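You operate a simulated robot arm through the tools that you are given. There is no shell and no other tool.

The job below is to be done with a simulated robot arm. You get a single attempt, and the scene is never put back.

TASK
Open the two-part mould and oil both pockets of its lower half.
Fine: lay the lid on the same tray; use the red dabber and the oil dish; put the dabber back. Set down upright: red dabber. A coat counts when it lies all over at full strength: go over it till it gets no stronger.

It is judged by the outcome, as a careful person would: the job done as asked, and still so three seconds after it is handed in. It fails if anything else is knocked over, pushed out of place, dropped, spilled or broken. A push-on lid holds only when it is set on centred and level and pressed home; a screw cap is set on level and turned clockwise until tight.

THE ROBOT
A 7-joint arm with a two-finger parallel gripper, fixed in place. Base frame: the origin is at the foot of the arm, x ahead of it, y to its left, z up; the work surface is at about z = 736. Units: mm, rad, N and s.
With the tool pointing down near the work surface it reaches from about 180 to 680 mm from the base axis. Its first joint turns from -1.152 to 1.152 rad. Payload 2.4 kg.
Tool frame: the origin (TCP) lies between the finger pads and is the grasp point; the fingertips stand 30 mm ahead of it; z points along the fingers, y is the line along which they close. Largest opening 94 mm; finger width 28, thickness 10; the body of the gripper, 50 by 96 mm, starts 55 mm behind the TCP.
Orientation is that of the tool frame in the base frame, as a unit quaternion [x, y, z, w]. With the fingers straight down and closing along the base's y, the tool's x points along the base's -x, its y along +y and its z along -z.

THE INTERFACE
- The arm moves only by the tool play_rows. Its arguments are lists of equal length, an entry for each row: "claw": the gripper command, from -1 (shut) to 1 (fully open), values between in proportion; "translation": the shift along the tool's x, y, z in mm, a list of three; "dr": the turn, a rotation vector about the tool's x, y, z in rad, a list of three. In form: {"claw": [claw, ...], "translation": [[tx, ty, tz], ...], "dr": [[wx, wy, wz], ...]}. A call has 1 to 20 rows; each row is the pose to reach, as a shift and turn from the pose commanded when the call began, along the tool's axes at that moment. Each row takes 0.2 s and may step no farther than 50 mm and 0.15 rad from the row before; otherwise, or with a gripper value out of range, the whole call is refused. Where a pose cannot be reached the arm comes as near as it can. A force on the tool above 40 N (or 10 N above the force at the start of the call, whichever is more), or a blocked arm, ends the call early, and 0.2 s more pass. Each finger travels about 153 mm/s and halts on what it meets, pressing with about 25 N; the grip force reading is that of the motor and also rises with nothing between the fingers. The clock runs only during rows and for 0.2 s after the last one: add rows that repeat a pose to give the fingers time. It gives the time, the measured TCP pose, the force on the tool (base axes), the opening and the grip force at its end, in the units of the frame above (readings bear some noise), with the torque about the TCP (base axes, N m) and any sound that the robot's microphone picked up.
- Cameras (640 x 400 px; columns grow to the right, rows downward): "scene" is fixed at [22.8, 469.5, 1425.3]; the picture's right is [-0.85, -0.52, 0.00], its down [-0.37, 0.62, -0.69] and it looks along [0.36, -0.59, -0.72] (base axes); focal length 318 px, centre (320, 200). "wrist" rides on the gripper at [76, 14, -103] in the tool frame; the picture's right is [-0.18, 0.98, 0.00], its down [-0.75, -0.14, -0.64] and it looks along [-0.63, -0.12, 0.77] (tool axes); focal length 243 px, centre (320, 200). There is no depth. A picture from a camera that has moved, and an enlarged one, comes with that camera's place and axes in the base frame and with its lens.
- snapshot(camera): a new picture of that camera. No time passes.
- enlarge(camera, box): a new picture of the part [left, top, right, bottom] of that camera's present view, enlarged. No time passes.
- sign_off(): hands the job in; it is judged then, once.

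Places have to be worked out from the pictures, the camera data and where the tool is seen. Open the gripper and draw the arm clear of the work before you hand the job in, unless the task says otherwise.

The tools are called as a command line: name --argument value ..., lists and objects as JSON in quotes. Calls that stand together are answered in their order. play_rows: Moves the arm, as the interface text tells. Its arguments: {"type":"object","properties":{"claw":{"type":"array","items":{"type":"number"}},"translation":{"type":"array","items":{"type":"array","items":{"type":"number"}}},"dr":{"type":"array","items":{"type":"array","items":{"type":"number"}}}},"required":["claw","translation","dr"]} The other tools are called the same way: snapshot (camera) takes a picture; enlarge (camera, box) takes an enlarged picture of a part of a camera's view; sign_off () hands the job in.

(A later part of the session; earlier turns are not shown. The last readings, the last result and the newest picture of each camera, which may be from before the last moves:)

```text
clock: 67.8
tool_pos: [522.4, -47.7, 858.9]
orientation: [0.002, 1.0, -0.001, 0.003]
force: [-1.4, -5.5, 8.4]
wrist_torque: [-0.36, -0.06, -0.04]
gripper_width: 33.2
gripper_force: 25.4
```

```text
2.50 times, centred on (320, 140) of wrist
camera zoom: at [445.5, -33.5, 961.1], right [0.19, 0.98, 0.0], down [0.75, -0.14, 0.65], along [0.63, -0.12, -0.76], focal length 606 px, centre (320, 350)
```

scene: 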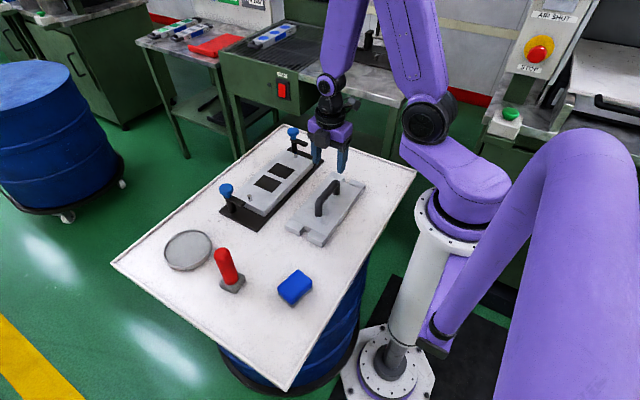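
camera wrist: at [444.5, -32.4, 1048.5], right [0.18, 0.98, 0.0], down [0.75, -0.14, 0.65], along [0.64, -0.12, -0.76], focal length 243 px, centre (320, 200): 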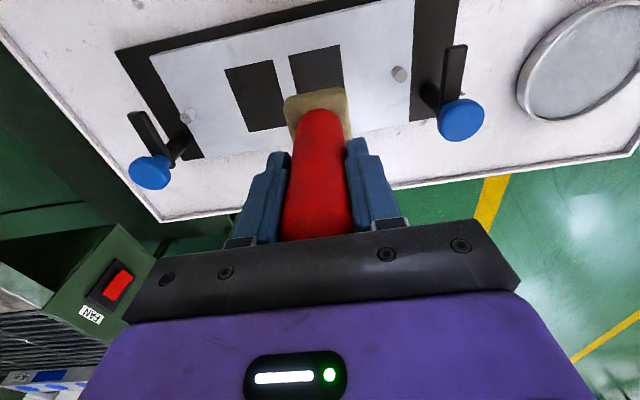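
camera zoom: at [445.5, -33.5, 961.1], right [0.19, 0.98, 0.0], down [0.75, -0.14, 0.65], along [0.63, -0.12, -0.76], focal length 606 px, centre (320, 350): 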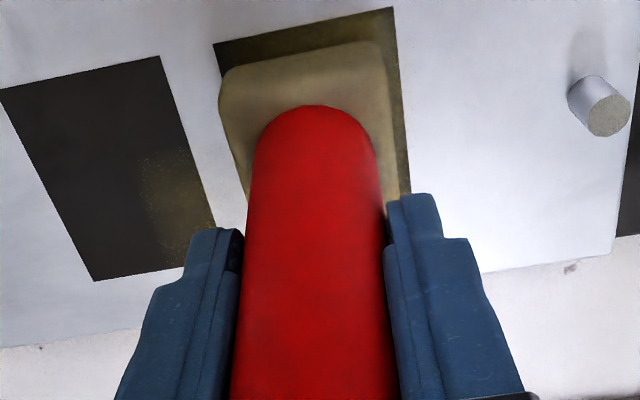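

Force is a good 8 N now, the film is getting stronger, and the pad centre sits about 6 mm toward −x of the TCP. I dab and y-stroke the +x part and then the −x part of the pocket, lifting in between so as not to drag along x.

play_rows --claw '[-1, -1, -1, -1, -1, -1, -1, -1, -1, -1, -1, -1, -1, -1, -1, -1, -1, -1, -1, -1]' --translation '[[0, 0, -3], [-8, 0, -3], [-14, 0, -3], [-14, 0, 0.2], [-14, 4, 0.2], [-14, 5, 0.2], [-14, 0, 0.2], [-14, -5, 0.2], [-14, 0, 0.2], [-14, 0, -3], [-5, 0, -3], [5, 0, -3], [10, 0, -3], [10, 0, 0.2], [10, 5, 0.2], [10, 0, 0.2], [10, -5, 0.2], [10, 0, 0.2], [10, 0, -3], [5, 0, -50]]' --dr '[[0, 0, 0], [0, 0, 0], [0, 0, 0], [0, 0, 0], [0, 0, 0], [0, 0, 0], [0, 0, 0], [0, 0, 0], [0, 0, 0], [0, 0, 0], [0, 0, 0], [0, 0, 0], [0, 0, 0], [0, 0, 0], [0, 0, 0], [0, 0, 0], [0, 0, 0], [0, 0, 0], [0, 0, 0], [0, 0, 0]]'

enlarge --camera "scene" --box '[230, 120, 310, 200]'

enlarge --camera "wrist" --box '[200, 10, 440, 170]'

```text
clock: 72.0
tool_pos: [518.9, -46.5, 908.4]
orientation: [0.0, 1.0, 0.0, 0.003]
force: [0.2, 0.4, -1.0]
wrist_torque: [0.05, -0.03, -0.01]
gripper_width: 33.4
gripper_force: 24.7
```

```text
5.00 times, centred on (270, 160) of scene
camera zoom: at [22.8, 469.5, 1425.3], right [-0.85, -0.52, 0.0], down [-0.37, 0.62, -0.69], along [0.36, -0.59, -0.72], focal length 1592 px, centre (570, 400)
```

zoom: 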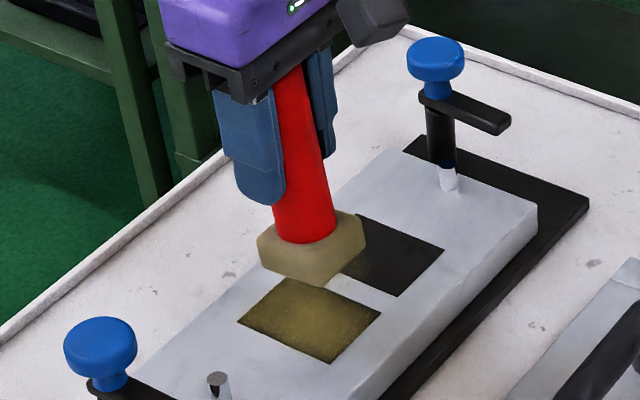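

```text
2.50 times, centred on (320, 90) of wrist
camera zoom: at [440.9, -32.0, 1010.9], right [0.18, 0.98, 0.0], down [0.75, -0.14, 0.65], along [0.63, -0.12, -0.76], focal length 606 px, centre (320, 475)
```

zoom: 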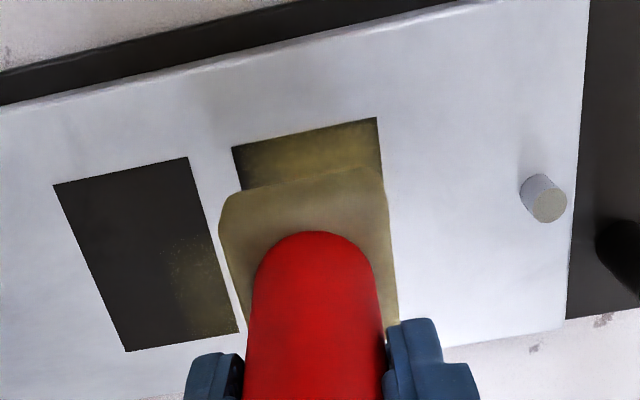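

The centre is clearly stronger now while the pocket's rim is still darker. I go over it again with wider offsets so the pad overlaps the edges, first the +x third and middle.

play_rows --claw '[-1, -1, -1, -1, -1, -1, -1, -1, -1, -1, -1, -1, -1, -1, -1, -1, -1, -1, -1, -1]' --translation '[[-15, 0, 30], [-25.5, 0, 46], [-25.5, 0, 50.2], [-25.5, 5, 50.2], [-25.5, 10, 50.2], [-25.5, 3, 50.2], [-25.5, -4, 50.2], [-25.5, -10, 50.2], [-25.5, -3, 50.2], [-25.5, 0, 46], [-7.5, 0, 46], [-7.5, 0, 50.2], [-7.5, 6, 50.2], [-7.5, 10, 50.2], [-7.5, 3, 50.2], [-7.5, -4, 50.2], [-7.5, -10, 50.2], [-7.5, -3, 50.2], [-7.5, 0, 50.2], [-7.5, 0, 50.2]]' --dr '[[0, 0, 0], [0, 0, 0], [0, 0, 0], [0, 0, 0], [0, 0, 0], [0, 0, 0], [0, 0, 0], [0, 0, 0], [0, 0, 0], [0, 0, 0], [0, 0, 0], [0, 0, 0], [0, 0, 0], [0, 0, 0], [0, 0, 0], [0, 0, 0], [0, 0, 0], [0, 0, 0], [0, 0, 0], [0, 0, 0]]'

enlarge --camera "scene" --box '[230, 120, 310, 200]'

```text
clock: 76.2
tool_pos: [526.9, -46.9, 856.9]
orientation: [0.001, 1.0, -0.001, 0.003]
force: [0.2, -10.2, 10.7]
wrist_torque: [-0.62, -0.19, -0.14]
gripper_width: 33.3
gripper_force: 25.1
```

```text
5.00 times, centred on (270, 160) of scene
camera zoom: at [22.6, 469.3, 1425.4], right [-0.85, -0.52, 0.0], down [-0.37, 0.62, -0.69], along [0.36, -0.59, -0.72], focal length 1592 px, centre (570, 400)
```

zoom: 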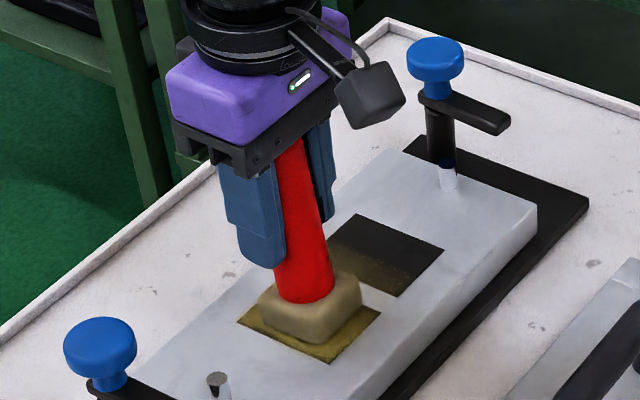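

Contact force about 10 N; the film is strengthening in the visible margins. I now dab and stroke the −x third, then lift away to inspect.

play_rows --claw '[-1, -1, -1, -1, -1, -1, -1, -1, -1, -1, -1, -1, -1, -1]' --translation '[[0, 0, -4], [9, 0, -4], [18, 0, -4], [18, 0, 0], [18, 5, 0], [18, 10, 0], [18, 3, 0], [18, -4, 0], [18, -10, 0], [18, -3, 0], [18, 0, 0], [18, 0, -4], [18, 0, -40], [60, 0, -60]]' --dr '[[0, 0, 0], [0, 0, 0], [0, 0, 0], [0, 0, 0], [0, 0, 0], [0, 0, 0], [0, 0, 0], [0, 0, 0], [0, 0, 0], [0, 0, 0], [0, 0, 0], [0, 0, 0], [0, 0, 0], [0, 0, 0]]'

enlarge --camera "scene" --box '[230, 120, 330, 200]'

snapshot --camera "wrist"

```text
clock: 79.2
tool_pos: [465.3, -45.0, 919.7]
orientation: [0.001, 1.0, -0.001, 0.002]
force: [-0.2, -0.1, -1.7]
wrist_torque: [0.0, -0.02, 0.02]
gripper_width: 33.3
gripper_force: 24.6
```

```text
5.00 times, centred on (280, 160) of scene
camera zoom: at [22.8, 469.5, 1425.3], right [-0.85, -0.52, 0.0], down [-0.37, 0.62, -0.69], along [0.36, -0.59, -0.72], focal length 1592 px, centre (520, 400)
```

zoom: 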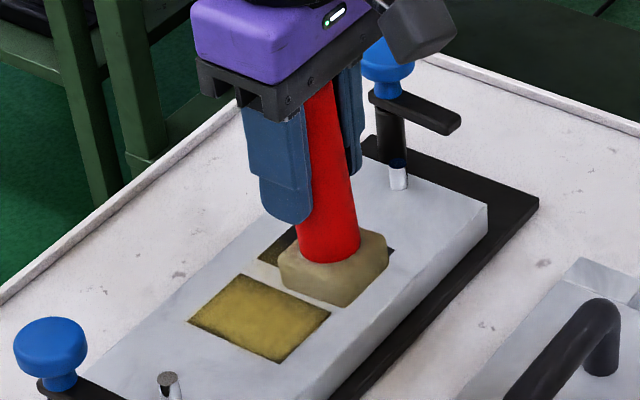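

```text
taken
camera wrist: at [387.9, -31.6, 1020.7], right [0.18, 0.98, 0.0], down [0.75, -0.14, 0.65], along [0.64, -0.12, -0.76], focal length 243 px, centre (320, 200)
```

wrist: 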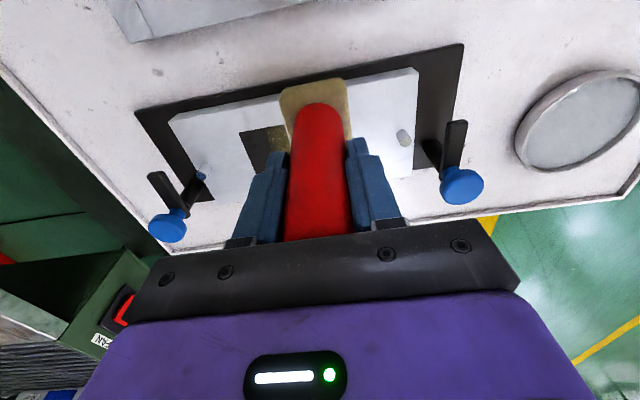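

Pocket A is now strongly coloured. I zoom in on it to see unevenness.

enlarge --camera "scene" --box '[262, 170, 302, 195]'

```text
16.00 times, centred on (282, 182) of scene
camera zoom: at [22.8, 469.5, 1425.3], right [-0.85, -0.52, 0.0], down [-0.37, 0.62, -0.69], along [0.36, -0.59, -0.72], focal length 5094 px, centre (928, 480)
```

zoom: 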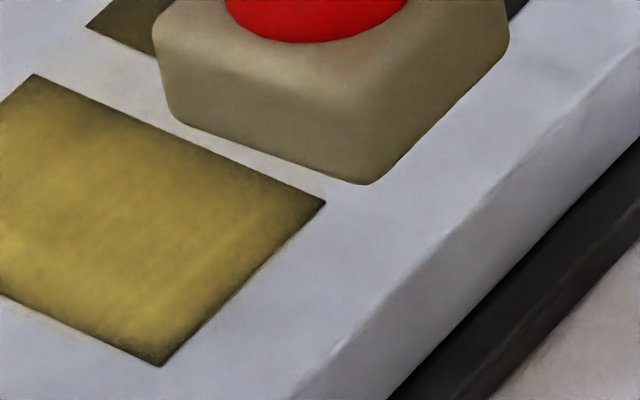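

The interior is strong; the −y edge and the −x/−y corner are weaker, and the pad is getting lighter. I go back to the dish to reload before continuing.

play_rows --claw '[-1, -1, -1, -1, -1, -1, -1, -1, -1, -1, -1, -1, -1, -1, -1]' --translation '[[0, 10, -20], [-8, 35, -32], [-18, 70, -32], [-30, 105, -32], [-42, 140, -32], [-54, 175, -32], [-66, 210, -32], [-78, 245, -32], [-90, 272, -32], [-94.7, 284, -32], [-94.7, 284, 0], [-94.7, 284, 40], [-94.7, 284, 65], [-94.7, 284, 73], [-94.7, 284, 73]]' --dr '[[0, 0, 0], [0, 0, 0], [0, 0, 0], [0, 0, 0], [0, 0, 0], [0, 0, 0], [0, 0, 0], [0, 0, 0], [0, 0, 0], [0, 0, 0], [0, 0, 0], [0, 0, 0], [0, 0, 0], [0, 0, 0], [0, 0, 0]]'

enlarge --camera "scene" --box '[140, 180, 260, 290]'

```text
clock: 82.4
tool_pos: [561.0, 238.0, 845.3]
orientation: [0.0, 1.0, 0.0, 0.003]
force: [-0.3, 1.0, -1.7]
wrist_torque: [0.03, -0.03, 0.03]
gripper_width: 33.3
gripper_force: 24.6
```

```text
3.64 times, centred on (200, 235) of scene
camera zoom: at [22.8, 469.5, 1425.3], right [-0.85, -0.52, 0.0], down [-0.37, 0.62, -0.69], along [0.36, -0.59, -0.72], focal length 1158 px, centre (756, 73)
```

zoom: 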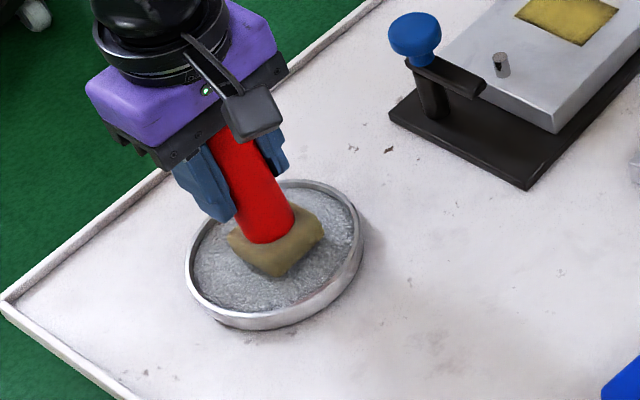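

The pad hovers just above the oil, centred in the dish. I lower in small steps to touch it with moderate force and dwell.

play_rows --claw '[-1, -1, -1, -1, -1, -1]' --translation '[[0, 0, 2], [0, 0, 4], [0, 0, 5.5], [0, 0, 7], [0, 0, 8], [0, 0, 8]]' --dr '[[0, 0, 0], [0, 0, 0], [0, 0, 0], [0, 0, 0], [0, 0, 0], [0, 0, 0]]'

enlarge --camera "scene" --box '[140, 180, 260, 290]'

```text
clock: 83.8
tool_pos: [560.9, 237.9, 839.0]
orientation: [-0.001, 1.0, 0.0, 0.005]
force: [-9.2, -4.4, 32.3]
wrist_torque: [-0.42, 0.34, -0.03]
gripper_width: 33.5
gripper_force: 25.0
```

```text
3.64 times, centred on (200, 235) of scene
camera zoom: at [22.0, 469.1, 1425.5], right [-0.85, -0.52, 0.0], down [-0.37, 0.62, -0.69], along [0.36, -0.59, -0.72], focal length 1158 px, centre (756, 73)
```

zoom: 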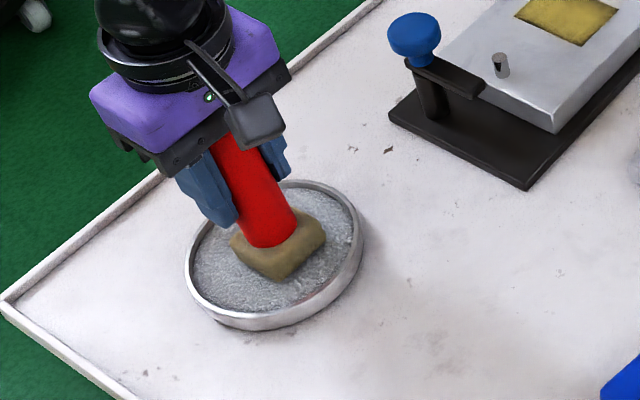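

Good contact; the pad is reloaded. I carry it over to pocket B (centre ≈ (520, −113)) and descend to just above it.

play_rows --claw '[-1, -1, -1, -1, -1, -1, -1, -1, -1, -1, -1, -1, -1, -1, -1, -1, -1, -1, -1]' --translation '[[0, 0, -3], [0, 0, -30], [0, 0, -70], [0, 0, -108], [3, -25, -111], [7, -62, -111], [11, -100, -111], [15, -138, -111], [19, -176, -111], [23, -214, -111], [27, -252, -111], [31, -290, -111], [34, -325, -111], [35, -345, -111], [35, -351, -108], [35, -351, -75], [35, -351, -40], [35, -351, -25], [35, -351, -25]]' --dr '[[0, 0, 0], [0, 0, 0], [0, 0, 0], [0, 0, 0], [0, 0, 0], [0, 0, 0], [0, 0, 0], [0, 0, 0], [0, 0, 0], [0, 0, 0], [0, 0, 0], [0, 0, 0], [0, 0, 0], [0, 0, 0], [0, 0, 0], [0, 0, 0], [0, 0, 0], [0, 0, 0], [0, 0, 0]]'

enlarge --camera "scene" --box '[230, 110, 330, 200]'

enlarge --camera "wrist" --box '[200, 60, 440, 220]'

```text
clock: 87.8
tool_pos: [525.5, -114.7, 862.3]
orientation: [0.0, 1.0, 0.0, 0.002]
force: [-0.5, -0.1, -0.6]
wrist_torque: [-0.01, 0.0, -0.01]
gripper_width: 33.6
gripper_force: 25.1
```

```text
4.44 times, centred on (280, 155) of scene
camera zoom: at [22.8, 469.5, 1425.3], right [-0.85, -0.52, 0.0], down [-0.37, 0.62, -0.69], along [0.36, -0.59, -0.72], focal length 1415 px, centre (498, 400)
```

zoom: 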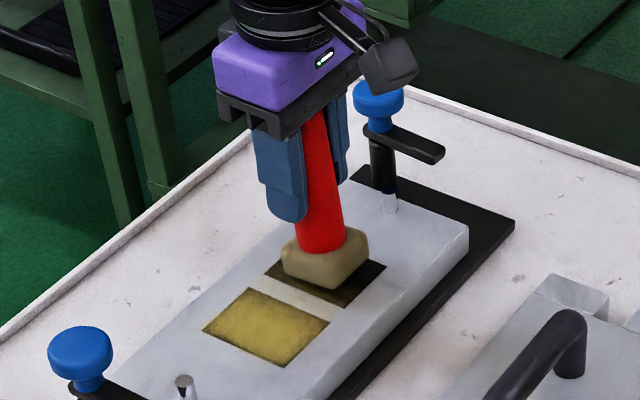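

```text
2.50 times, centred on (320, 140) of wrist
camera zoom: at [448.3, -98.7, 964.6], right [0.18, 0.98, 0.0], down [0.75, -0.14, 0.65], along [0.64, -0.12, -0.76], focal length 606 px, centre (320, 350)
```

zoom: 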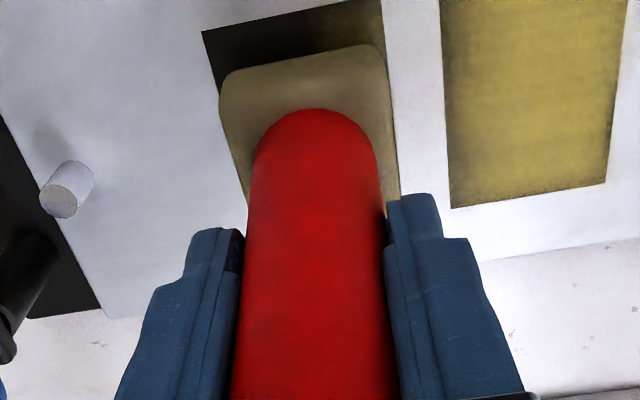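

Pad is over pocket B just off the surface. I feel for contact in 1 mm steps.

play_rows --claw '[-1, -1, -1, -1, -1]' --translation '[[0, 0, 1.5], [0, 0, 2.5], [0, 0, 3.5], [0, 0, 4], [0, 0, 4]]' --dr '[[0, 0, 0], [0, 0, 0], [0, 0, 0], [0, 0, 0], [0, 0, 0]]'

```text
clock: 89.0
tool_pos: [525.8, -112.5, 859.8]
orientation: [0.0, 1.0, 0.0, 0.003]
force: [0.3, 0.0, -1.9]
wrist_torque: [-0.03, -0.01, 0.0]
gripper_width: 33.4
gripper_force: 24.9
```

No contact yet at z≈859.8. I go down another 2.5 mm in small steps.

play_rows --claw '[-1, -1, -1, -1]' --translation '[[0, 0, 1], [0, 0, 1.8], [0, 0, 2.5], [0, 0, 2.5]]' --dr '[[0, 0, 0], [0, 0, 0], [0, 0, 0], [0, 0, 0]]'

```text
clock: 90.0
tool_pos: [526.4, -113.2, 856.7]
orientation: [0.0, 1.0, 0.0, 0.004]
force: [-8.6, 2.4, 33.0]
wrist_torque: [0.29, 0.27, 0.02]
gripper_width: 33.6
gripper_force: 25.2
```

Contact found (33 N). I ease off 1 mm and y-stroke the middle, then the +x third of pocket B.

play_rows --claw '[-1, -1, -1, -1, -1, -1, -1, -1, -1, -1, -1, -1, -1, -1, -1, -1, -1, -1, -1, -1]' --translation '[[0, 0, -1], [0, 5, -1], [0, 9, -1], [0, 3, -1], [0, -3, -1], [0, -9, -1], [0, -3, -1], [0, 0, -1], [0, 0, -5], [-10, 0, -5], [-18, 0, -5], [-18, 0, -1], [-18, 5, -1], [-18, 9, -1], [-18, 3, -1], [-18, -3, -1], [-18, -9, -1], [-18, -3, -1], [-18, 0, -1], [-18, 0, -1]]' --dr '[[0, 0, 0], [0, 0, 0], [0, 0, 0], [0, 0, 0], [0, 0, 0], [0, 0, 0], [0, 0, 0], [0, 0, 0], [0, 0, 0], [0, 0, 0], [0, 0, 0], [0, 0, 0], [0, 0, 0], [0, 0, 0], [0, 0, 0], [0, 0, 0], [0, 0, 0], [0, 0, 0], [0, 0, 0], [0, 0, 0]]'

enlarge --camera "scene" --box '[240, 120, 320, 200]'

```text
clock: 94.2
tool_pos: [542.7, -112.0, 856.7]
orientation: [-0.001, 1.0, 0.0, 0.003]
force: [0.9, -2.3, 0.9]
wrist_torque: [-0.07, -0.04, -0.03]
gripper_width: 33.4
gripper_force: 25.5
```

```text
5.00 times, centred on (280, 160) of scene
camera zoom: at [22.8, 469.4, 1425.3], right [-0.85, -0.52, 0.0], down [-0.37, 0.62, -0.69], along [0.36, -0.59, -0.72], focal length 1592 px, centre (520, 400)
```

zoom: 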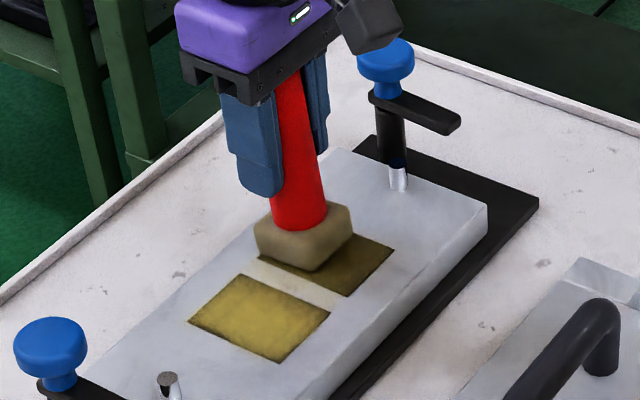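

Pocket B is taking oil; contact got light (~1 N), so I press 0.7 mm deeper, repeat the +x strokes, then do the −x third.

play_rows --claw '[-1, -1, -1, -1, -1, -1, -1, -1, -1, -1, -1, -1, -1, -1, -1, -1, -1, -1, -1, -1]' --translation '[[0, 0, 0.7], [0, 6, 0.7], [0, 9, 0.7], [0, 1, 0.7], [0, -8, 0.7], [0, 0, 0.7], [0, 0, -4], [10, 0, -4], [20, 0, -4], [30, 0, -4], [36, 0, -4], [36, 0, 0.6], [36, 6, 0.6], [36, 9, 0.6], [36, 3, 0.6], [36, -3, 0.6], [36, -9, 0.6], [36, -3, 0.6], [36, 0, 0.6], [36, 0, 0.6]]' --dr '[[0, 0, 0], [0, 0, 0], [0, 0, 0], [0, 0, 0], [0, 0, 0], [0, 0, 0], [0, 0, 0], [0, 0, 0], [0, 0, 0], [0, 0, 0], [0, 0, 0], [0, 0, 0], [0, 0, 0], [0, 0, 0], [0, 0, 0], [0, 0, 0], [0, 0, 0], [0, 0, 0], [0, 0, 0], [0, 0, 0]]'

enlarge --camera "scene" --box '[240, 120, 320, 200]'

```text
clock: 98.4
tool_pos: [508.2, -116.5, 856.4]
orientation: [0.002, 1.0, 0.0, 0.005]
force: [-1.4, -13.5, 16.8]
wrist_torque: [-0.78, -0.12, -0.16]
gripper_width: 33.2
gripper_force: 24.8
```

```text
5.00 times, centred on (280, 160) of scene
camera zoom: at [22.5, 469.2, 1425.4], right [-0.85, -0.52, 0.0], down [-0.37, 0.62, -0.69], along [0.36, -0.59, -0.72], focal length 1592 px, centre (520, 400)
```

zoom: 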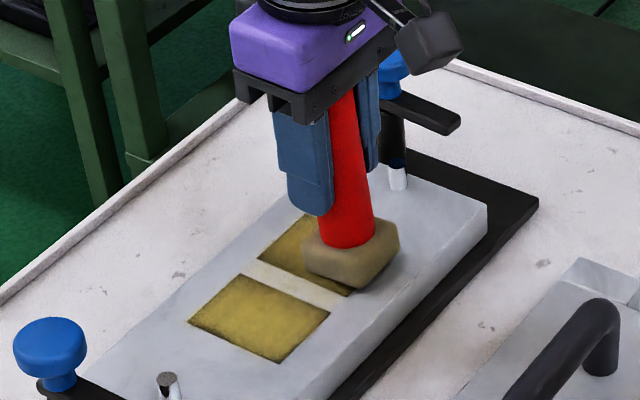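

Pocket B is coming up well (17 N contact). I repeat strokes on the −x third and the middle, then lift off to inspect both pockets.

play_rows --claw '[-1, -1, -1, -1, -1, -1, -1, -1, -1, -1, -1, -1, -1, -1, -1, -1, -1, -1, -1]' --translation '[[0, 4, 0], [0, 9, 0], [0, 3, 0], [0, -4, 0], [0, -10, 0], [0, -3, 0], [0, 1, 0], [0, 1, -5], [-9, 1, -5], [-18, 1, -5], [-18, 1, 0], [-18, 5, 0], [-18, 10, 0], [-18, 3, 0], [-18, -4, 0], [-18, -10, 0], [-18, -3, 0], [-18, 0, -5], [-18, 0, -50]]' --dr '[[0, 0, 0], [0, 0, 0], [0, 0, 0], [0, 0, 0], [0, 0, 0], [0, 0, 0], [0, 0, 0], [0, 0, 0], [0, 0, 0], [0, 0, 0], [0, 0, 0], [0, 0, 0], [0, 0, 0], [0, 0, 0], [0, 0, 0], [0, 0, 0], [0, 0, 0], [0, 0, 0], [0, 0, 0]]'

play_rows --claw '[-1, -1, -1]' --translation '[[40, 0, -25], [75, 0, -40], [75, 0, -40]]' --dr '[[0, 0, 0], [0, 0, 0], [0, 0, 0]]'

enlarge --camera "scene" --box '[250, 150, 306, 194]'

snapshot --camera "wrist"

```text
clock: 102.4
tool_pos: [526.1, -112.5, 906.5]
orientation: [0.0, 1.0, 0.0, 0.002]
force: [-0.3, -0.3, -0.9]
wrist_torque: [-0.01, -0.01, 0.01]
gripper_width: 33.2
gripper_force: 25.2
```

```text
clock: 103.2
tool_pos: [449.6, -113.2, 946.2]
orientation: [0.0, 1.0, 0.0, 0.003]
force: [-0.9, -0.5, -0.7]
wrist_torque: [0.03, 0.02, 0.03]
gripper_width: 33.1
gripper_force: 25.2
```

```text
9.09 times, centred on (278, 172) of scene
camera zoom: at [22.8, 469.5, 1425.3], right [-0.85, -0.52, 0.0], down [-0.37, 0.62, -0.69], along [0.36, -0.59, -0.72], focal length 2894 px, centre (702, 454)
```

zoom: 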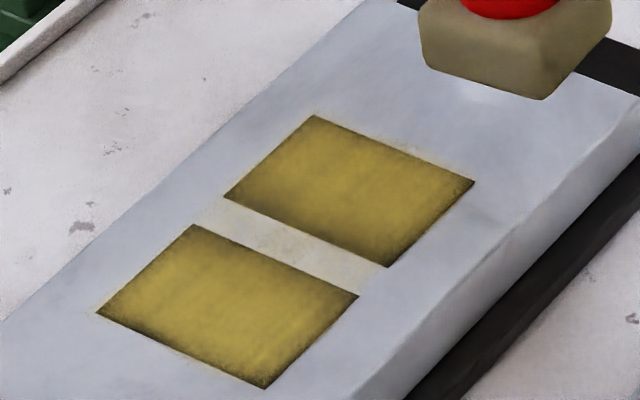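

```text
taken
camera wrist: at [372.4, -98.8, 1049.1], right [0.18, 0.98, 0.0], down [0.75, -0.14, 0.65], along [0.64, -0.12, -0.76], focal length 243 px, centre (320, 200)
```

wrist: 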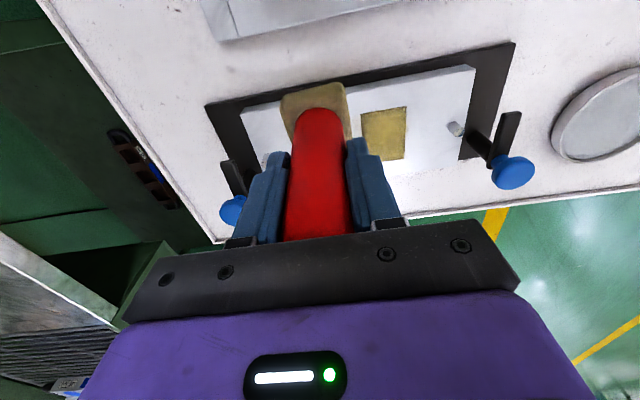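

Both pockets are golden now but their edges and corners are still darker than the middle. I reload the pad again, then I'll use long y-strokes spanning both pockets in several x-lanes.

play_rows --claw '[-1, -1, -1, -1, -1, -1, -1, -1, -1, -1, -1, -1, -1, -1, -1, -1]' --translation '[[-6, 20, -5], [-17, 55, -5], [-29, 92, -5], [-41, 129, -5], [-53, 166, -5], [-65, 203, -5], [-77, 240, -5], [-89, 277, -5], [-100, 312, -5], [-108, 338, -5], [-111, 351, -5], [-111, 351, 25], [-111, 351, 60], [-111, 351, 90], [-111, 351, 103], [-111, 351, 103]]' --dr '[[0, 0, 0], [0, 0, 0], [0, 0, 0], [0, 0, 0], [0, 0, 0], [0, 0, 0], [0, 0, 0], [0, 0, 0], [0, 0, 0], [0, 0, 0], [0, 0, 0], [0, 0, 0], [0, 0, 0], [0, 0, 0], [0, 0, 0], [0, 0, 0]]'

play_rows --claw '[-1, -1, -1, -1, -1]' --translation '[[0, 0, 2], [0, 0, 4], [0, 0, 5.5], [0, 0, 6.3], [0, 0, 6.3]]' --dr '[[0, 0, 0], [0, 0, 0], [0, 0, 0], [0, 0, 0], [0, 0, 0]]'

enlarge --camera "scene" --box '[140, 180, 260, 290]'

```text
clock: 106.6
tool_pos: [561.0, 238.6, 843.3]
orientation: [-0.001, 1.0, 0.0, 0.003]
force: [-0.2, -0.3, -1.1]
wrist_torque: [-0.02, 0.01, 0.01]
gripper_width: 33.0
gripper_force: 24.8
```

```text
clock: 107.8
tool_pos: [562.3, 238.7, 837.6]
orientation: [0.0, 1.0, 0.0, 0.004]
force: [0.3, -0.7, -0.3]
wrist_torque: [-0.03, 0.01, 0.0]
gripper_width: 32.9
gripper_force: 24.8
```

```text
3.64 times, centred on (200, 235) of scene
camera zoom: at [22.8, 469.5, 1425.3], right [-0.85, -0.52, 0.0], down [-0.37, 0.62, -0.69], along [0.36, -0.59, -0.72], focal length 1158 px, centre (756, 73)
```

zoom: 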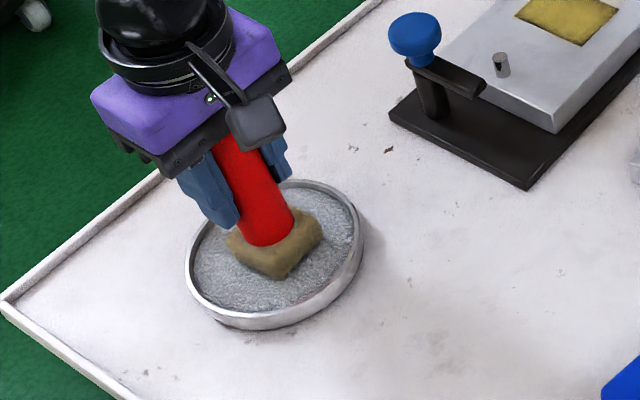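

No contact force yet at z=837.6. I lower another 2 mm in small steps.

play_rows --claw '[-1, -1, -1, -1, -1]' --translation '[[0, 0, 0.7], [0, 0, 1.3], [0, 0, 1.9], [0, 0, 1.9], [0, 0, 1.9]]' --dr '[[0, 0, 0], [0, 0, 0], [0, 0, 0], [0, 0, 0], [0, 0, 0]]'

enlarge --camera "scene" --box '[140, 180, 260, 290]'

```text
clock: 109.0
tool_pos: [562.5, 237.9, 836.1]
orientation: [0.0, 1.0, 0.0, 0.004]
force: [-7.9, -3.4, 31.5]
wrist_torque: [-0.57, 0.13, -0.05]
gripper_width: 33.2
gripper_force: 25.0
```

```text
3.64 times, centred on (200, 235) of scene
camera zoom: at [22.0, 469.2, 1425.4], right [-0.85, -0.52, 0.0], down [-0.37, 0.62, -0.69], along [0.36, -0.59, -0.72], focal length 1158 px, centre (756, 73)
```

zoom: 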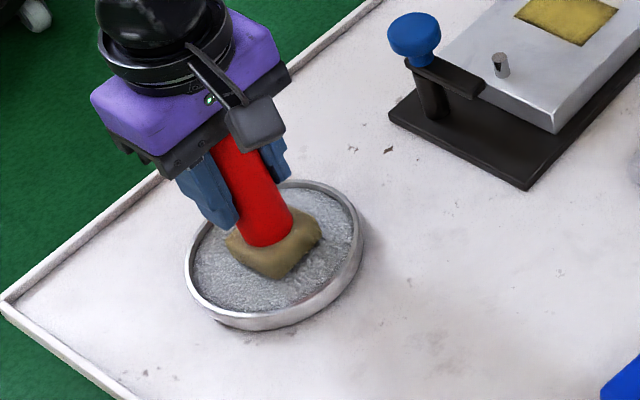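

Loaded again (contact at z≈836). I carry the pad to the +y end of the +x lane (TCP ≈ (550, −18)) and descend to just above the surface.

play_rows --claw '[-1, -1, -1, -1, -1, -1, -1, -1, -1, -1, -1, -1, -1, -1, -1, -1]' --translation '[[0, 0, -3], [0, 0, -35], [0, 0, -75], [0, 0, -112], [2, -25, -114], [4, -60, -114], [6, -97, -114], [8, -134, -114], [10, -171, -114], [12, -208, -114], [12, -240, -114], [12, -256, -110], [12, -256, -75], [12, -256, -40], [12, -256, -24], [12, -256, -24]]' --dr '[[0, 0, 0], [0, 0, 0], [0, 0, 0], [0, 0, 0], [0, 0, 0], [0, 0, 0], [0, 0, 0], [0, 0, 0], [0, 0, 0], [0, 0, 0], [0, 0, 0], [0, 0, 0], [0, 0, 0], [0, 0, 0], [0, 0, 0], [0, 0, 0]]'

enlarge --camera "wrist" --box '[200, 60, 440, 220]'

```text
clock: 112.4
tool_pos: [549.3, -19.1, 858.9]
orientation: [-0.001, 1.0, 0.0, 0.003]
force: [0.1, -0.3, -0.9]
wrist_torque: [-0.01, -0.04, 0.0]
gripper_width: 33.0
gripper_force: 25.2
```

```text
2.50 times, centred on (320, 140) of wrist
camera zoom: at [472.3, -3.9, 961.5], right [0.18, 0.98, 0.0], down [0.75, -0.14, 0.65], along [0.64, -0.12, -0.76], focal length 606 px, centre (320, 350)
```

zoom: 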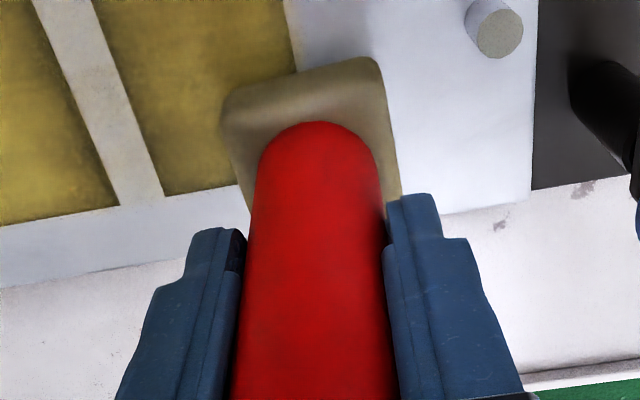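

The pad overlaps pocket A's +y edge in the +x lane. I press in small steps to find contact.

play_rows --claw '[-1, -1, -1, -1]' --translation '[[0, 0, 2], [0, 0, 3], [0, 0, 3.8], [0, 0, 3.8]]' --dr '[[0, 0, 0], [0, 0, 0], [0, 0, 0], [0, 0, 0]]'

```text
clock: 113.4
tool_pos: [549.1, -18.6, 855.7]
orientation: [0.0, 1.0, 0.001, 0.003]
force: [-0.4, -0.5, -0.9]
wrist_torque: [0.03, 0.03, -0.05]
gripper_width: 33.2
gripper_force: 25.1
```

play_rows --claw '[-1, -1, -1, -1]' --translation '[[0, 0, 0.7], [0, 0, 1.3], [0, 0, 1.8], [0, 0, 1.8]]' --dr '[[0, 0, 0], [0, 0, 0], [0, 0, 0], [0, 0, 0]]'

```text
clock: 114.4
tool_pos: [550.4, -18.8, 855.4]
orientation: [0.001, 1.0, 0.001, 0.005]
force: [-8.7, 0.3, 28.8]
wrist_torque: [-0.18, 0.23, 0.03]
gripper_width: 33.0
gripper_force: 25.4
```

Contact is 29 N; I ease off 0.8 mm and draw one long stroke in −y over both pockets in this +x lane.

play_rows --claw '[-1, -1, -1, -1, -1, -1, -1, -1, -1, -1, -1, -1, -1, -1, -1, -1, -1, -1, -1, -1]' --translation '[[0, 0, -0.8], [0, -6, -0.8], [0, -12, -0.8], [0, -18, -0.8], [0, -25, -0.8], [0, -32, -0.7], [0, -39, -0.7], [0, -46, -0.7], [0, -53, -0.7], [0, -60, -0.6], [0, -67, -0.6], [0, -74, -0.6], [0, -81, -0.6], [0, -88, -0.5], [0, -95, -0.5], [0, -102, -0.5], [0, -109, -0.5], [0, -116, -0.4], [0, -123, -0.4], [0, -123, -0.4]]' --dr '[[0, 0, 0], [0, 0, 0], [0, 0, 0], [0, 0, 0], [0, 0, 0], [0, 0, 0], [0, 0, 0], [0, 0, 0], [0, 0, 0], [0, 0, 0], [0, 0, 0], [0, 0, 0], [0, 0, 0], [0, 0, 0], [0, 0, 0], [0, 0, 0], [0, 0, 0], [0, 0, 0], [0, 0, 0], [0, 0, 0]]'

enlarge --camera "scene" --box '[250, 130, 320, 194]'

```text
clock: 118.6
tool_pos: [549.0, -141.3, 854.0]
orientation: [0.0, 1.0, 0.0, 0.004]
force: [-0.6, 3.4, 4.4]
wrist_torque: [0.2, -0.08, 0.06]
gripper_width: 33.3
gripper_force: 25.2
```

```text
6.25 times, centred on (285, 162) of scene
camera zoom: at [22.7, 469.6, 1425.3], right [-0.85, -0.52, 0.0], down [-0.37, 0.62, -0.69], along [0.36, -0.59, -0.72], focal length 1990 px, centre (539, 438)
```

zoom: 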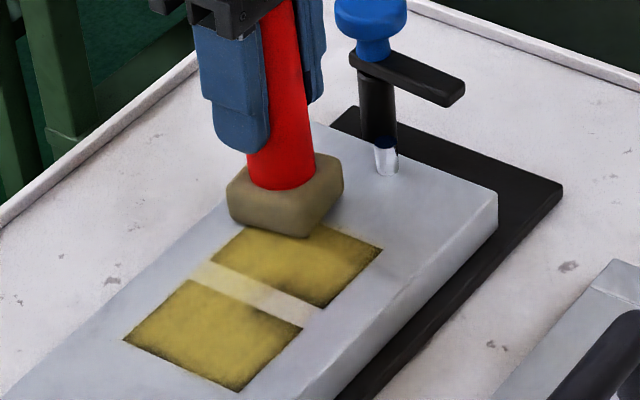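

The web and +x side got evenly coated. I lift, shift 16 mm toward −x, and stroke back in +y over both pockets.

play_rows --claw '[-1, -1, -1, -1, -1, -1, -1, -1, -1, -1, -1, -1, -1, -1, -1, -1, -1, -1, -1, -1]' --translation '[[0, 0, -4], [16, 0, -4], [16, 0, 0.5], [16, 6, 0.5], [16, 13, 0.5], [16, 20, 0.5], [16, 27, 0.5], [16, 35, 0.5], [16, 43, 0.6], [16, 51, 0.6], [16, 59, 0.6], [16, 67, 0.6], [16, 75, 0.7], [16, 83, 0.7], [16, 91, 0.7], [16, 99, 0.7], [16, 107, 0.8], [16, 115, 0.8], [16, 123, 0.8], [16, 123, 0.8]]' --dr '[[0, 0, 0], [0, 0, 0], [0, 0, 0], [0, 0, 0], [0, 0, 0], [0, 0, 0], [0, 0, 0], [0, 0, 0], [0, 0, 0], [0, 0, 0], [0, 0, 0], [0, 0, 0], [0, 0, 0], [0, 0, 0], [0, 0, 0], [0, 0, 0], [0, 0, 0], [0, 0, 0], [0, 0, 0], [0, 0, 0]]'

enlarge --camera "scene" --box '[240, 130, 320, 204]'

```text
clock: 122.8
tool_pos: [533.7, -19.0, 853.8]
orientation: [0.0, 1.0, 0.0, 0.004]
force: [-0.4, -12.7, 19.1]
wrist_torque: [-0.89, -0.28, -0.22]
gripper_width: 33.5
gripper_force: 25.0
```

```text
5.41 times, centred on (280, 167) of scene
camera zoom: at [22.4, 469.2, 1425.4], right [-0.85, -0.52, 0.0], down [-0.37, 0.62, -0.69], along [0.36, -0.59, -0.72], focal length 1721 px, centre (536, 378)
```

zoom: 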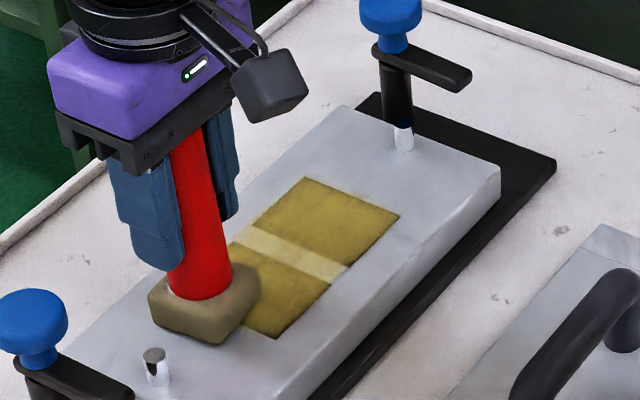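

Contact 19 N and the coat is evening out. Next lane: TCP x≈517, stroking in −y.

play_rows --claw '[-1, -1, -1, -1, -1, -1, -1, -1, -1, -1, -1, -1, -1, -1, -1, -1, -1, -1, -1, -1]' --translation '[[0, 0, -4], [16, 0, -4], [16, 0, 0], [16, -6, 0], [16, -13, 0], [16, -20, 0], [16, -27, 0], [16, -35, 0], [16, -43, 0], [16, -51, 0.1], [16, -59, 0.1], [16, -67, 0.1], [16, -75, 0.1], [16, -83, 0.2], [16, -91, 0.2], [16, -99, 0.2], [16, -107, 0.2], [16, -115, 0.3], [16, -123, 0.3], [16, -123, 0.3]]' --dr '[[0, 0, 0], [0, 0, 0], [0, 0, 0], [0, 0, 0], [0, 0, 0], [0, 0, 0], [0, 0, 0], [0, 0, 0], [0, 0, 0], [0, 0, 0], [0, 0, 0], [0, 0, 0], [0, 0, 0], [0, 0, 0], [0, 0, 0], [0, 0, 0], [0, 0, 0], [0, 0, 0], [0, 0, 0], [0, 0, 0]]'

enlarge --camera "scene" --box '[240, 130, 320, 204]'

```text
clock: 127.0
tool_pos: [518.1, -141.4, 852.6]
orientation: [0.001, 1.0, 0.0, 0.003]
force: [0.1, 3.3, 3.4]
wrist_torque: [0.23, -0.13, 0.06]
gripper_width: 33.3
gripper_force: 24.6
```

```text
5.41 times, centred on (280, 167) of scene
camera zoom: at [22.7, 469.6, 1425.3], right [-0.85, -0.52, 0.0], down [-0.37, 0.62, -0.69], along [0.36, -0.59, -0.72], focal length 1721 px, centre (536, 378)
```

zoom: 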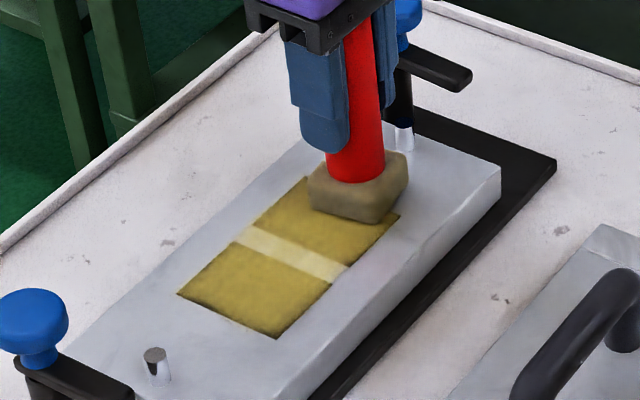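

Nearly uniform now. Final lane toward −x (TCP x≈502), stroking in +y, going a bit further past the ends.

play_rows --claw '[-1, -1, -1, -1, -1, -1, -1, -1, -1, -1, -1, -1, -1, -1, -1, -1, -1, -1, -1, -1]' --translation '[[0, 0, -4], [16, 0, -4], [16, -2, 0.6], [16, 5, 0.6], [16, 12, 0.6], [16, 19, 0.6], [16, 27, 0.6], [16, 35, 0.6], [16, 43, 0.7], [16, 51, 0.7], [16, 59, 0.7], [16, 67, 0.7], [16, 75, 0.8], [16, 83, 0.8], [16, 91, 0.8], [16, 99, 0.8], [16, 107, 0.9], [16, 115, 0.9], [16, 123, 0.9], [16, 126, 0.9]]' --dr '[[0, 0, 0], [0, 0, 0], [0, 0, 0], [0, 0, 0], [0, 0, 0], [0, 0, 0], [0, 0, 0], [0, 0, 0], [0, 0, 0], [0, 0, 0], [0, 0, 0], [0, 0, 0], [0, 0, 0], [0, 0, 0], [0, 0, 0], [0, 0, 0], [0, 0, 0], [0, 0, 0], [0, 0, 0], [0, 0, 0]]'

enlarge --camera "scene" --box '[250, 145, 314, 195]'

```text
clock: 131.2
tool_pos: [501.1, -16.0, 852.0]
orientation: [0.0, 1.0, 0.0, 0.004]
force: [0.1, -18.2, 21.0]
wrist_torque: [-0.88, -0.23, -0.18]
gripper_width: 33.5
gripper_force: 25.4
```

```text
8.00 times, centred on (282, 170) of scene
camera zoom: at [22.4, 469.1, 1425.5], right [-0.85, -0.52, 0.0], down [-0.37, 0.62, -0.69], along [0.36, -0.59, -0.72], focal length 2547 px, centre (624, 440)
```

zoom: 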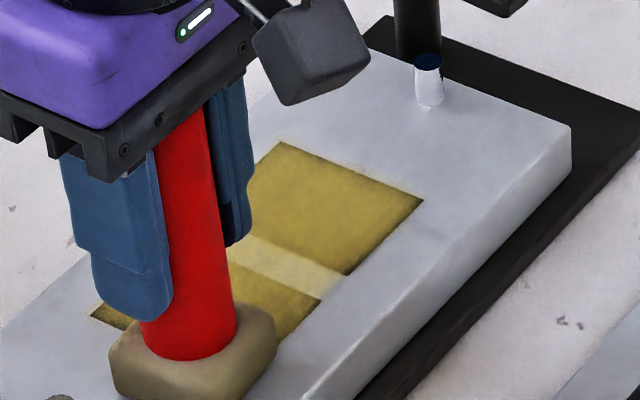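

I lift off and move aside toward −x/+y to inspect both pockets fully.

play_rows --claw '[-1, -1, -1, -1, -1, -1]' --translation '[[0, 0, -5], [0, 0, -45], [0, 5, -90], [30, 30, -100], [60, 60, -100], [60, 60, -100]]' --dr '[[0, 0, 0], [0, 0, 0], [0, 0, 0], [0, 0, 0], [0, 0, 0], [0, 0, 0]]'

enlarge --camera "scene" --box '[250, 150, 306, 194]'

snapshot --camera "wrist"

```text
clock: 132.6
tool_pos: [441.8, 44.8, 950.0]
orientation: [0.0, 1.0, 0.0, 0.002]
force: [-0.1, -0.4, -0.7]
wrist_torque: [0.0, -0.03, 0.03]
gripper_width: 33.2
gripper_force: 25.4
```

```text
9.09 times, centred on (278, 172) of scene
camera zoom: at [22.8, 469.5, 1425.3], right [-0.85, -0.52, 0.0], down [-0.37, 0.62, -0.69], along [0.36, -0.59, -0.72], focal length 2894 px, centre (702, 454)
```

zoom: 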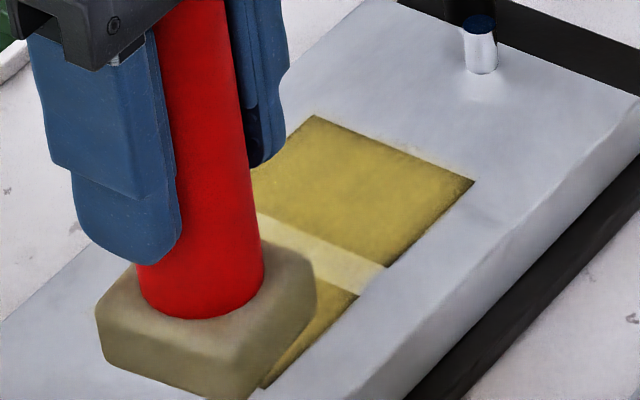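

```text
taken
camera wrist: at [363.5, 58.8, 1052.3], right [0.18, 0.98, 0.0], down [0.75, -0.14, 0.65], along [0.64, -0.12, -0.76], focal length 243 px, centre (320, 200)
```

wrist: 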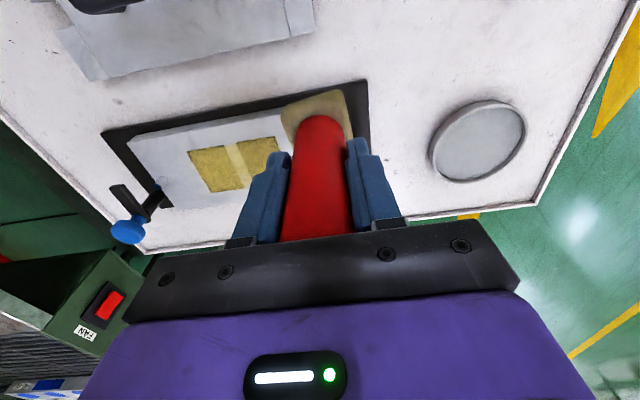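

The pad blocks the view; I move on toward the dish side to see both pockets unobstructed.

play_rows --claw '[-1, -1, -1, -1, -1]' --translation '[[0, 30, 0], [0, 65, 0], [0, 100, 0], [0, 130, 0], [0, 130, 0]]' --dr '[[0, 0, 0], [0, 0, 0], [0, 0, 0], [0, 0, 0], [0, 0, 0]]'

enlarge --camera "scene" --box '[250, 150, 306, 194]'

enlarge --camera "wrist" --box '[60, 110, 240, 230]'

```text
clock: 133.8
tool_pos: [441.1, 174.2, 951.0]
orientation: [0.0, 1.0, 0.0, 0.003]
force: [0.3, 1.2, -1.5]
wrist_torque: [0.0, 0.0, -0.02]
gripper_width: 33.3
gripper_force: 24.9
```

```text
9.09 times, centred on (278, 172) of scene
camera zoom: at [22.8, 469.5, 1425.3], right [-0.85, -0.52, 0.0], down [-0.37, 0.62, -0.69], along [0.36, -0.59, -0.72], focal length 2894 px, centre (702, 454)
```

zoom: 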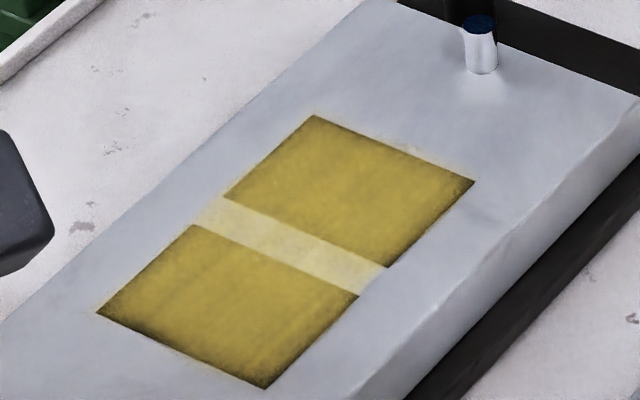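

```text
3.33 times, centred on (150, 170) of wrist
camera zoom: at [364.4, 188.6, 1053.0], right [0.18, 0.98, 0.0], down [0.75, -0.14, 0.65], along [0.64, -0.12, -0.76], focal length 809 px, centre (887, 300)
```

zoom: 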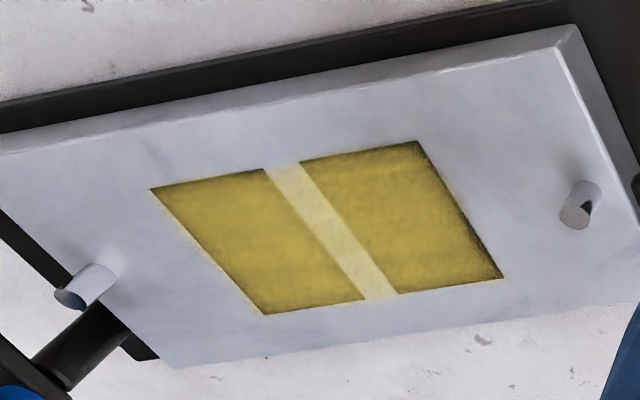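

Now only thin margins remain darker: pocket A's +y edge, the −x edges and some corners. I reload the pad once more for a second set of lanes extended beyond those edges.

play_rows --claw '[-1, -1, -1, -1, -1, -1, -1, -1, -1, -1]' --translation '[[-30, 16, 0], [-65, 34, 0], [-100, 53, 0], [-120, 64, 0], [-120, 64, 35], [-120, 64, 75], [-120, 64, 105], [-120, 64, 113], [-120, 64, 115], [-120, 64, 115]]' --dr '[[0, 0, 0], [0, 0, 0], [0, 0, 0], [0, 0, 0], [0, 0, 0], [0, 0, 0], [0, 0, 0], [0, 0, 0], [0, 0, 0], [0, 0, 0]]'

play_rows --claw '[-1, -1, -1, -1]' --translation '[[0, 0, 0.8], [0, 0, 1.6], [0, 0, 2.2], [0, 0, 2.2]]' --dr '[[0, 0, 0], [0, 0, 0], [0, 0, 0], [0, 0, 0]]'

```text
clock: 136.0
tool_pos: [561.4, 238.7, 836.7]
orientation: [-0.001, 1.0, 0.0, 0.003]
force: [0.6, -0.5, -1.3]
wrist_torque: [0.01, 0.01, 0.02]
gripper_width: 33.3
gripper_force: 25.3
```

```text
clock: 137.0
tool_pos: [561.8, 238.0, 834.5]
orientation: [0.0, 1.0, -0.001, 0.003]
force: [-0.7, -0.4, -2.3]
wrist_torque: [0.01, -0.03, -0.03]
gripper_width: 33.4
gripper_force: 25.1
```

No contact yet at z=834.5; I lower 1.8 mm more in small steps.

play_rows --claw '[-1, -1, -1, -1, -1]' --translation '[[0, 0, 0.6], [0, 0, 1.2], [0, 0, 1.8], [0, 0, 1.8], [0, 0, 1.8]]' --dr '[[0, 0, 0], [0, 0, 0], [0, 0, 0], [0, 0, 0], [0, 0, 0]]'

enlarge --camera "scene" --box '[140, 180, 260, 290]'

```text
clock: 138.2
tool_pos: [561.9, 239.0, 833.3]
orientation: [0.0, 1.0, 0.0, 0.004]
force: [-3.5, -2.0, 11.0]
wrist_torque: [-0.15, 0.05, -0.05]
gripper_width: 33.2
gripper_force: 25.2
```

```text
3.64 times, centred on (200, 235) of scene
camera zoom: at [22.5, 469.3, 1425.4], right [-0.85, -0.52, 0.0], down [-0.37, 0.62, -0.69], along [0.36, -0.59, -0.72], focal length 1158 px, centre (756, 73)
```

zoom: 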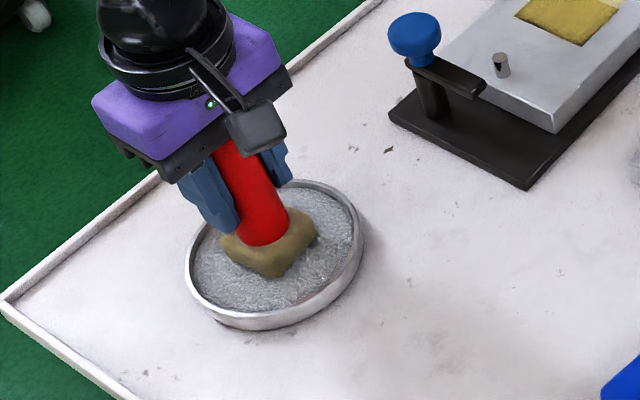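

Loaded (11 N at z=833). I return to the mould, to the +x lane starting further out at y≈−6.

play_rows --claw '[-1, -1, -1, -1, -1, -1, -1, -1, -1, -1, -1, -1, -1, -1, -1, -1, -1]' --translation '[[0, 0, -3], [0, 0, -35], [0, 0, -75], [0, 0, -114], [2, -25, -116], [4, -60, -116], [6, -97, -116], [8, -134, -116], [9, -171, -116], [9, -205, -116], [9, -232, -116], [9, -245, -112], [9, -245, -75], [9, -245, -40], [9, -245, -24], [9, -245, -21], [9, -245, -21]]' --dr '[[0, 0, 0], [0, 0, 0], [0, 0, 0], [0, 0, 0], [0, 0, 0], [0, 0, 0], [0, 0, 0], [0, 0, 0], [0, 0, 0], [0, 0, 0], [0, 0, 0], [0, 0, 0], [0, 0, 0], [0, 0, 0], [0, 0, 0], [0, 0, 0], [0, 0, 0]]'

enlarge --camera "wrist" --box '[200, 60, 440, 220]'

enlarge --camera "scene" --box '[220, 130, 320, 220]'

```text
clock: 141.8
tool_pos: [553.5, -6.5, 854.1]
orientation: [0.001, 1.0, 0.0, 0.003]
force: [-0.7, 0.4, -2.1]
wrist_torque: [-0.01, -0.01, 0.01]
gripper_width: 33.4
gripper_force: 25.1
```

```text
2.50 times, centred on (320, 140) of wrist
camera zoom: at [475.1, 7.9, 956.7], right [0.18, 0.98, 0.0], down [0.75, -0.14, 0.65], along [0.64, -0.12, -0.76], focal length 606 px, centre (320, 350)
```

zoom: 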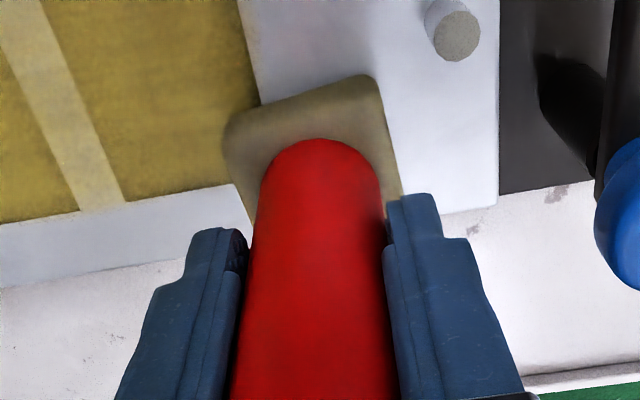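

```text
4.44 times, centred on (270, 175) of scene
camera zoom: at [22.8, 469.5, 1425.3], right [-0.85, -0.52, 0.0], down [-0.37, 0.62, -0.69], along [0.36, -0.59, -0.72], focal length 1415 px, centre (542, 311)
```

zoom: 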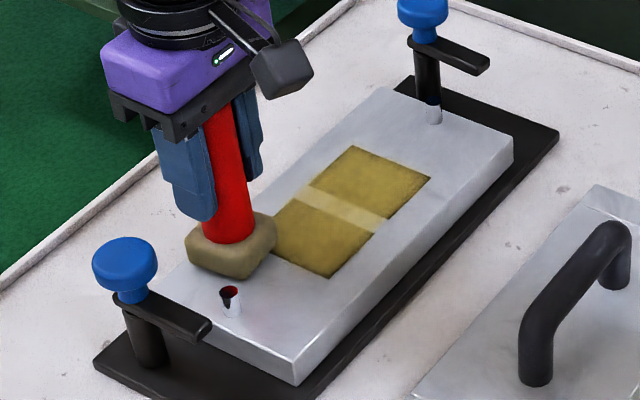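

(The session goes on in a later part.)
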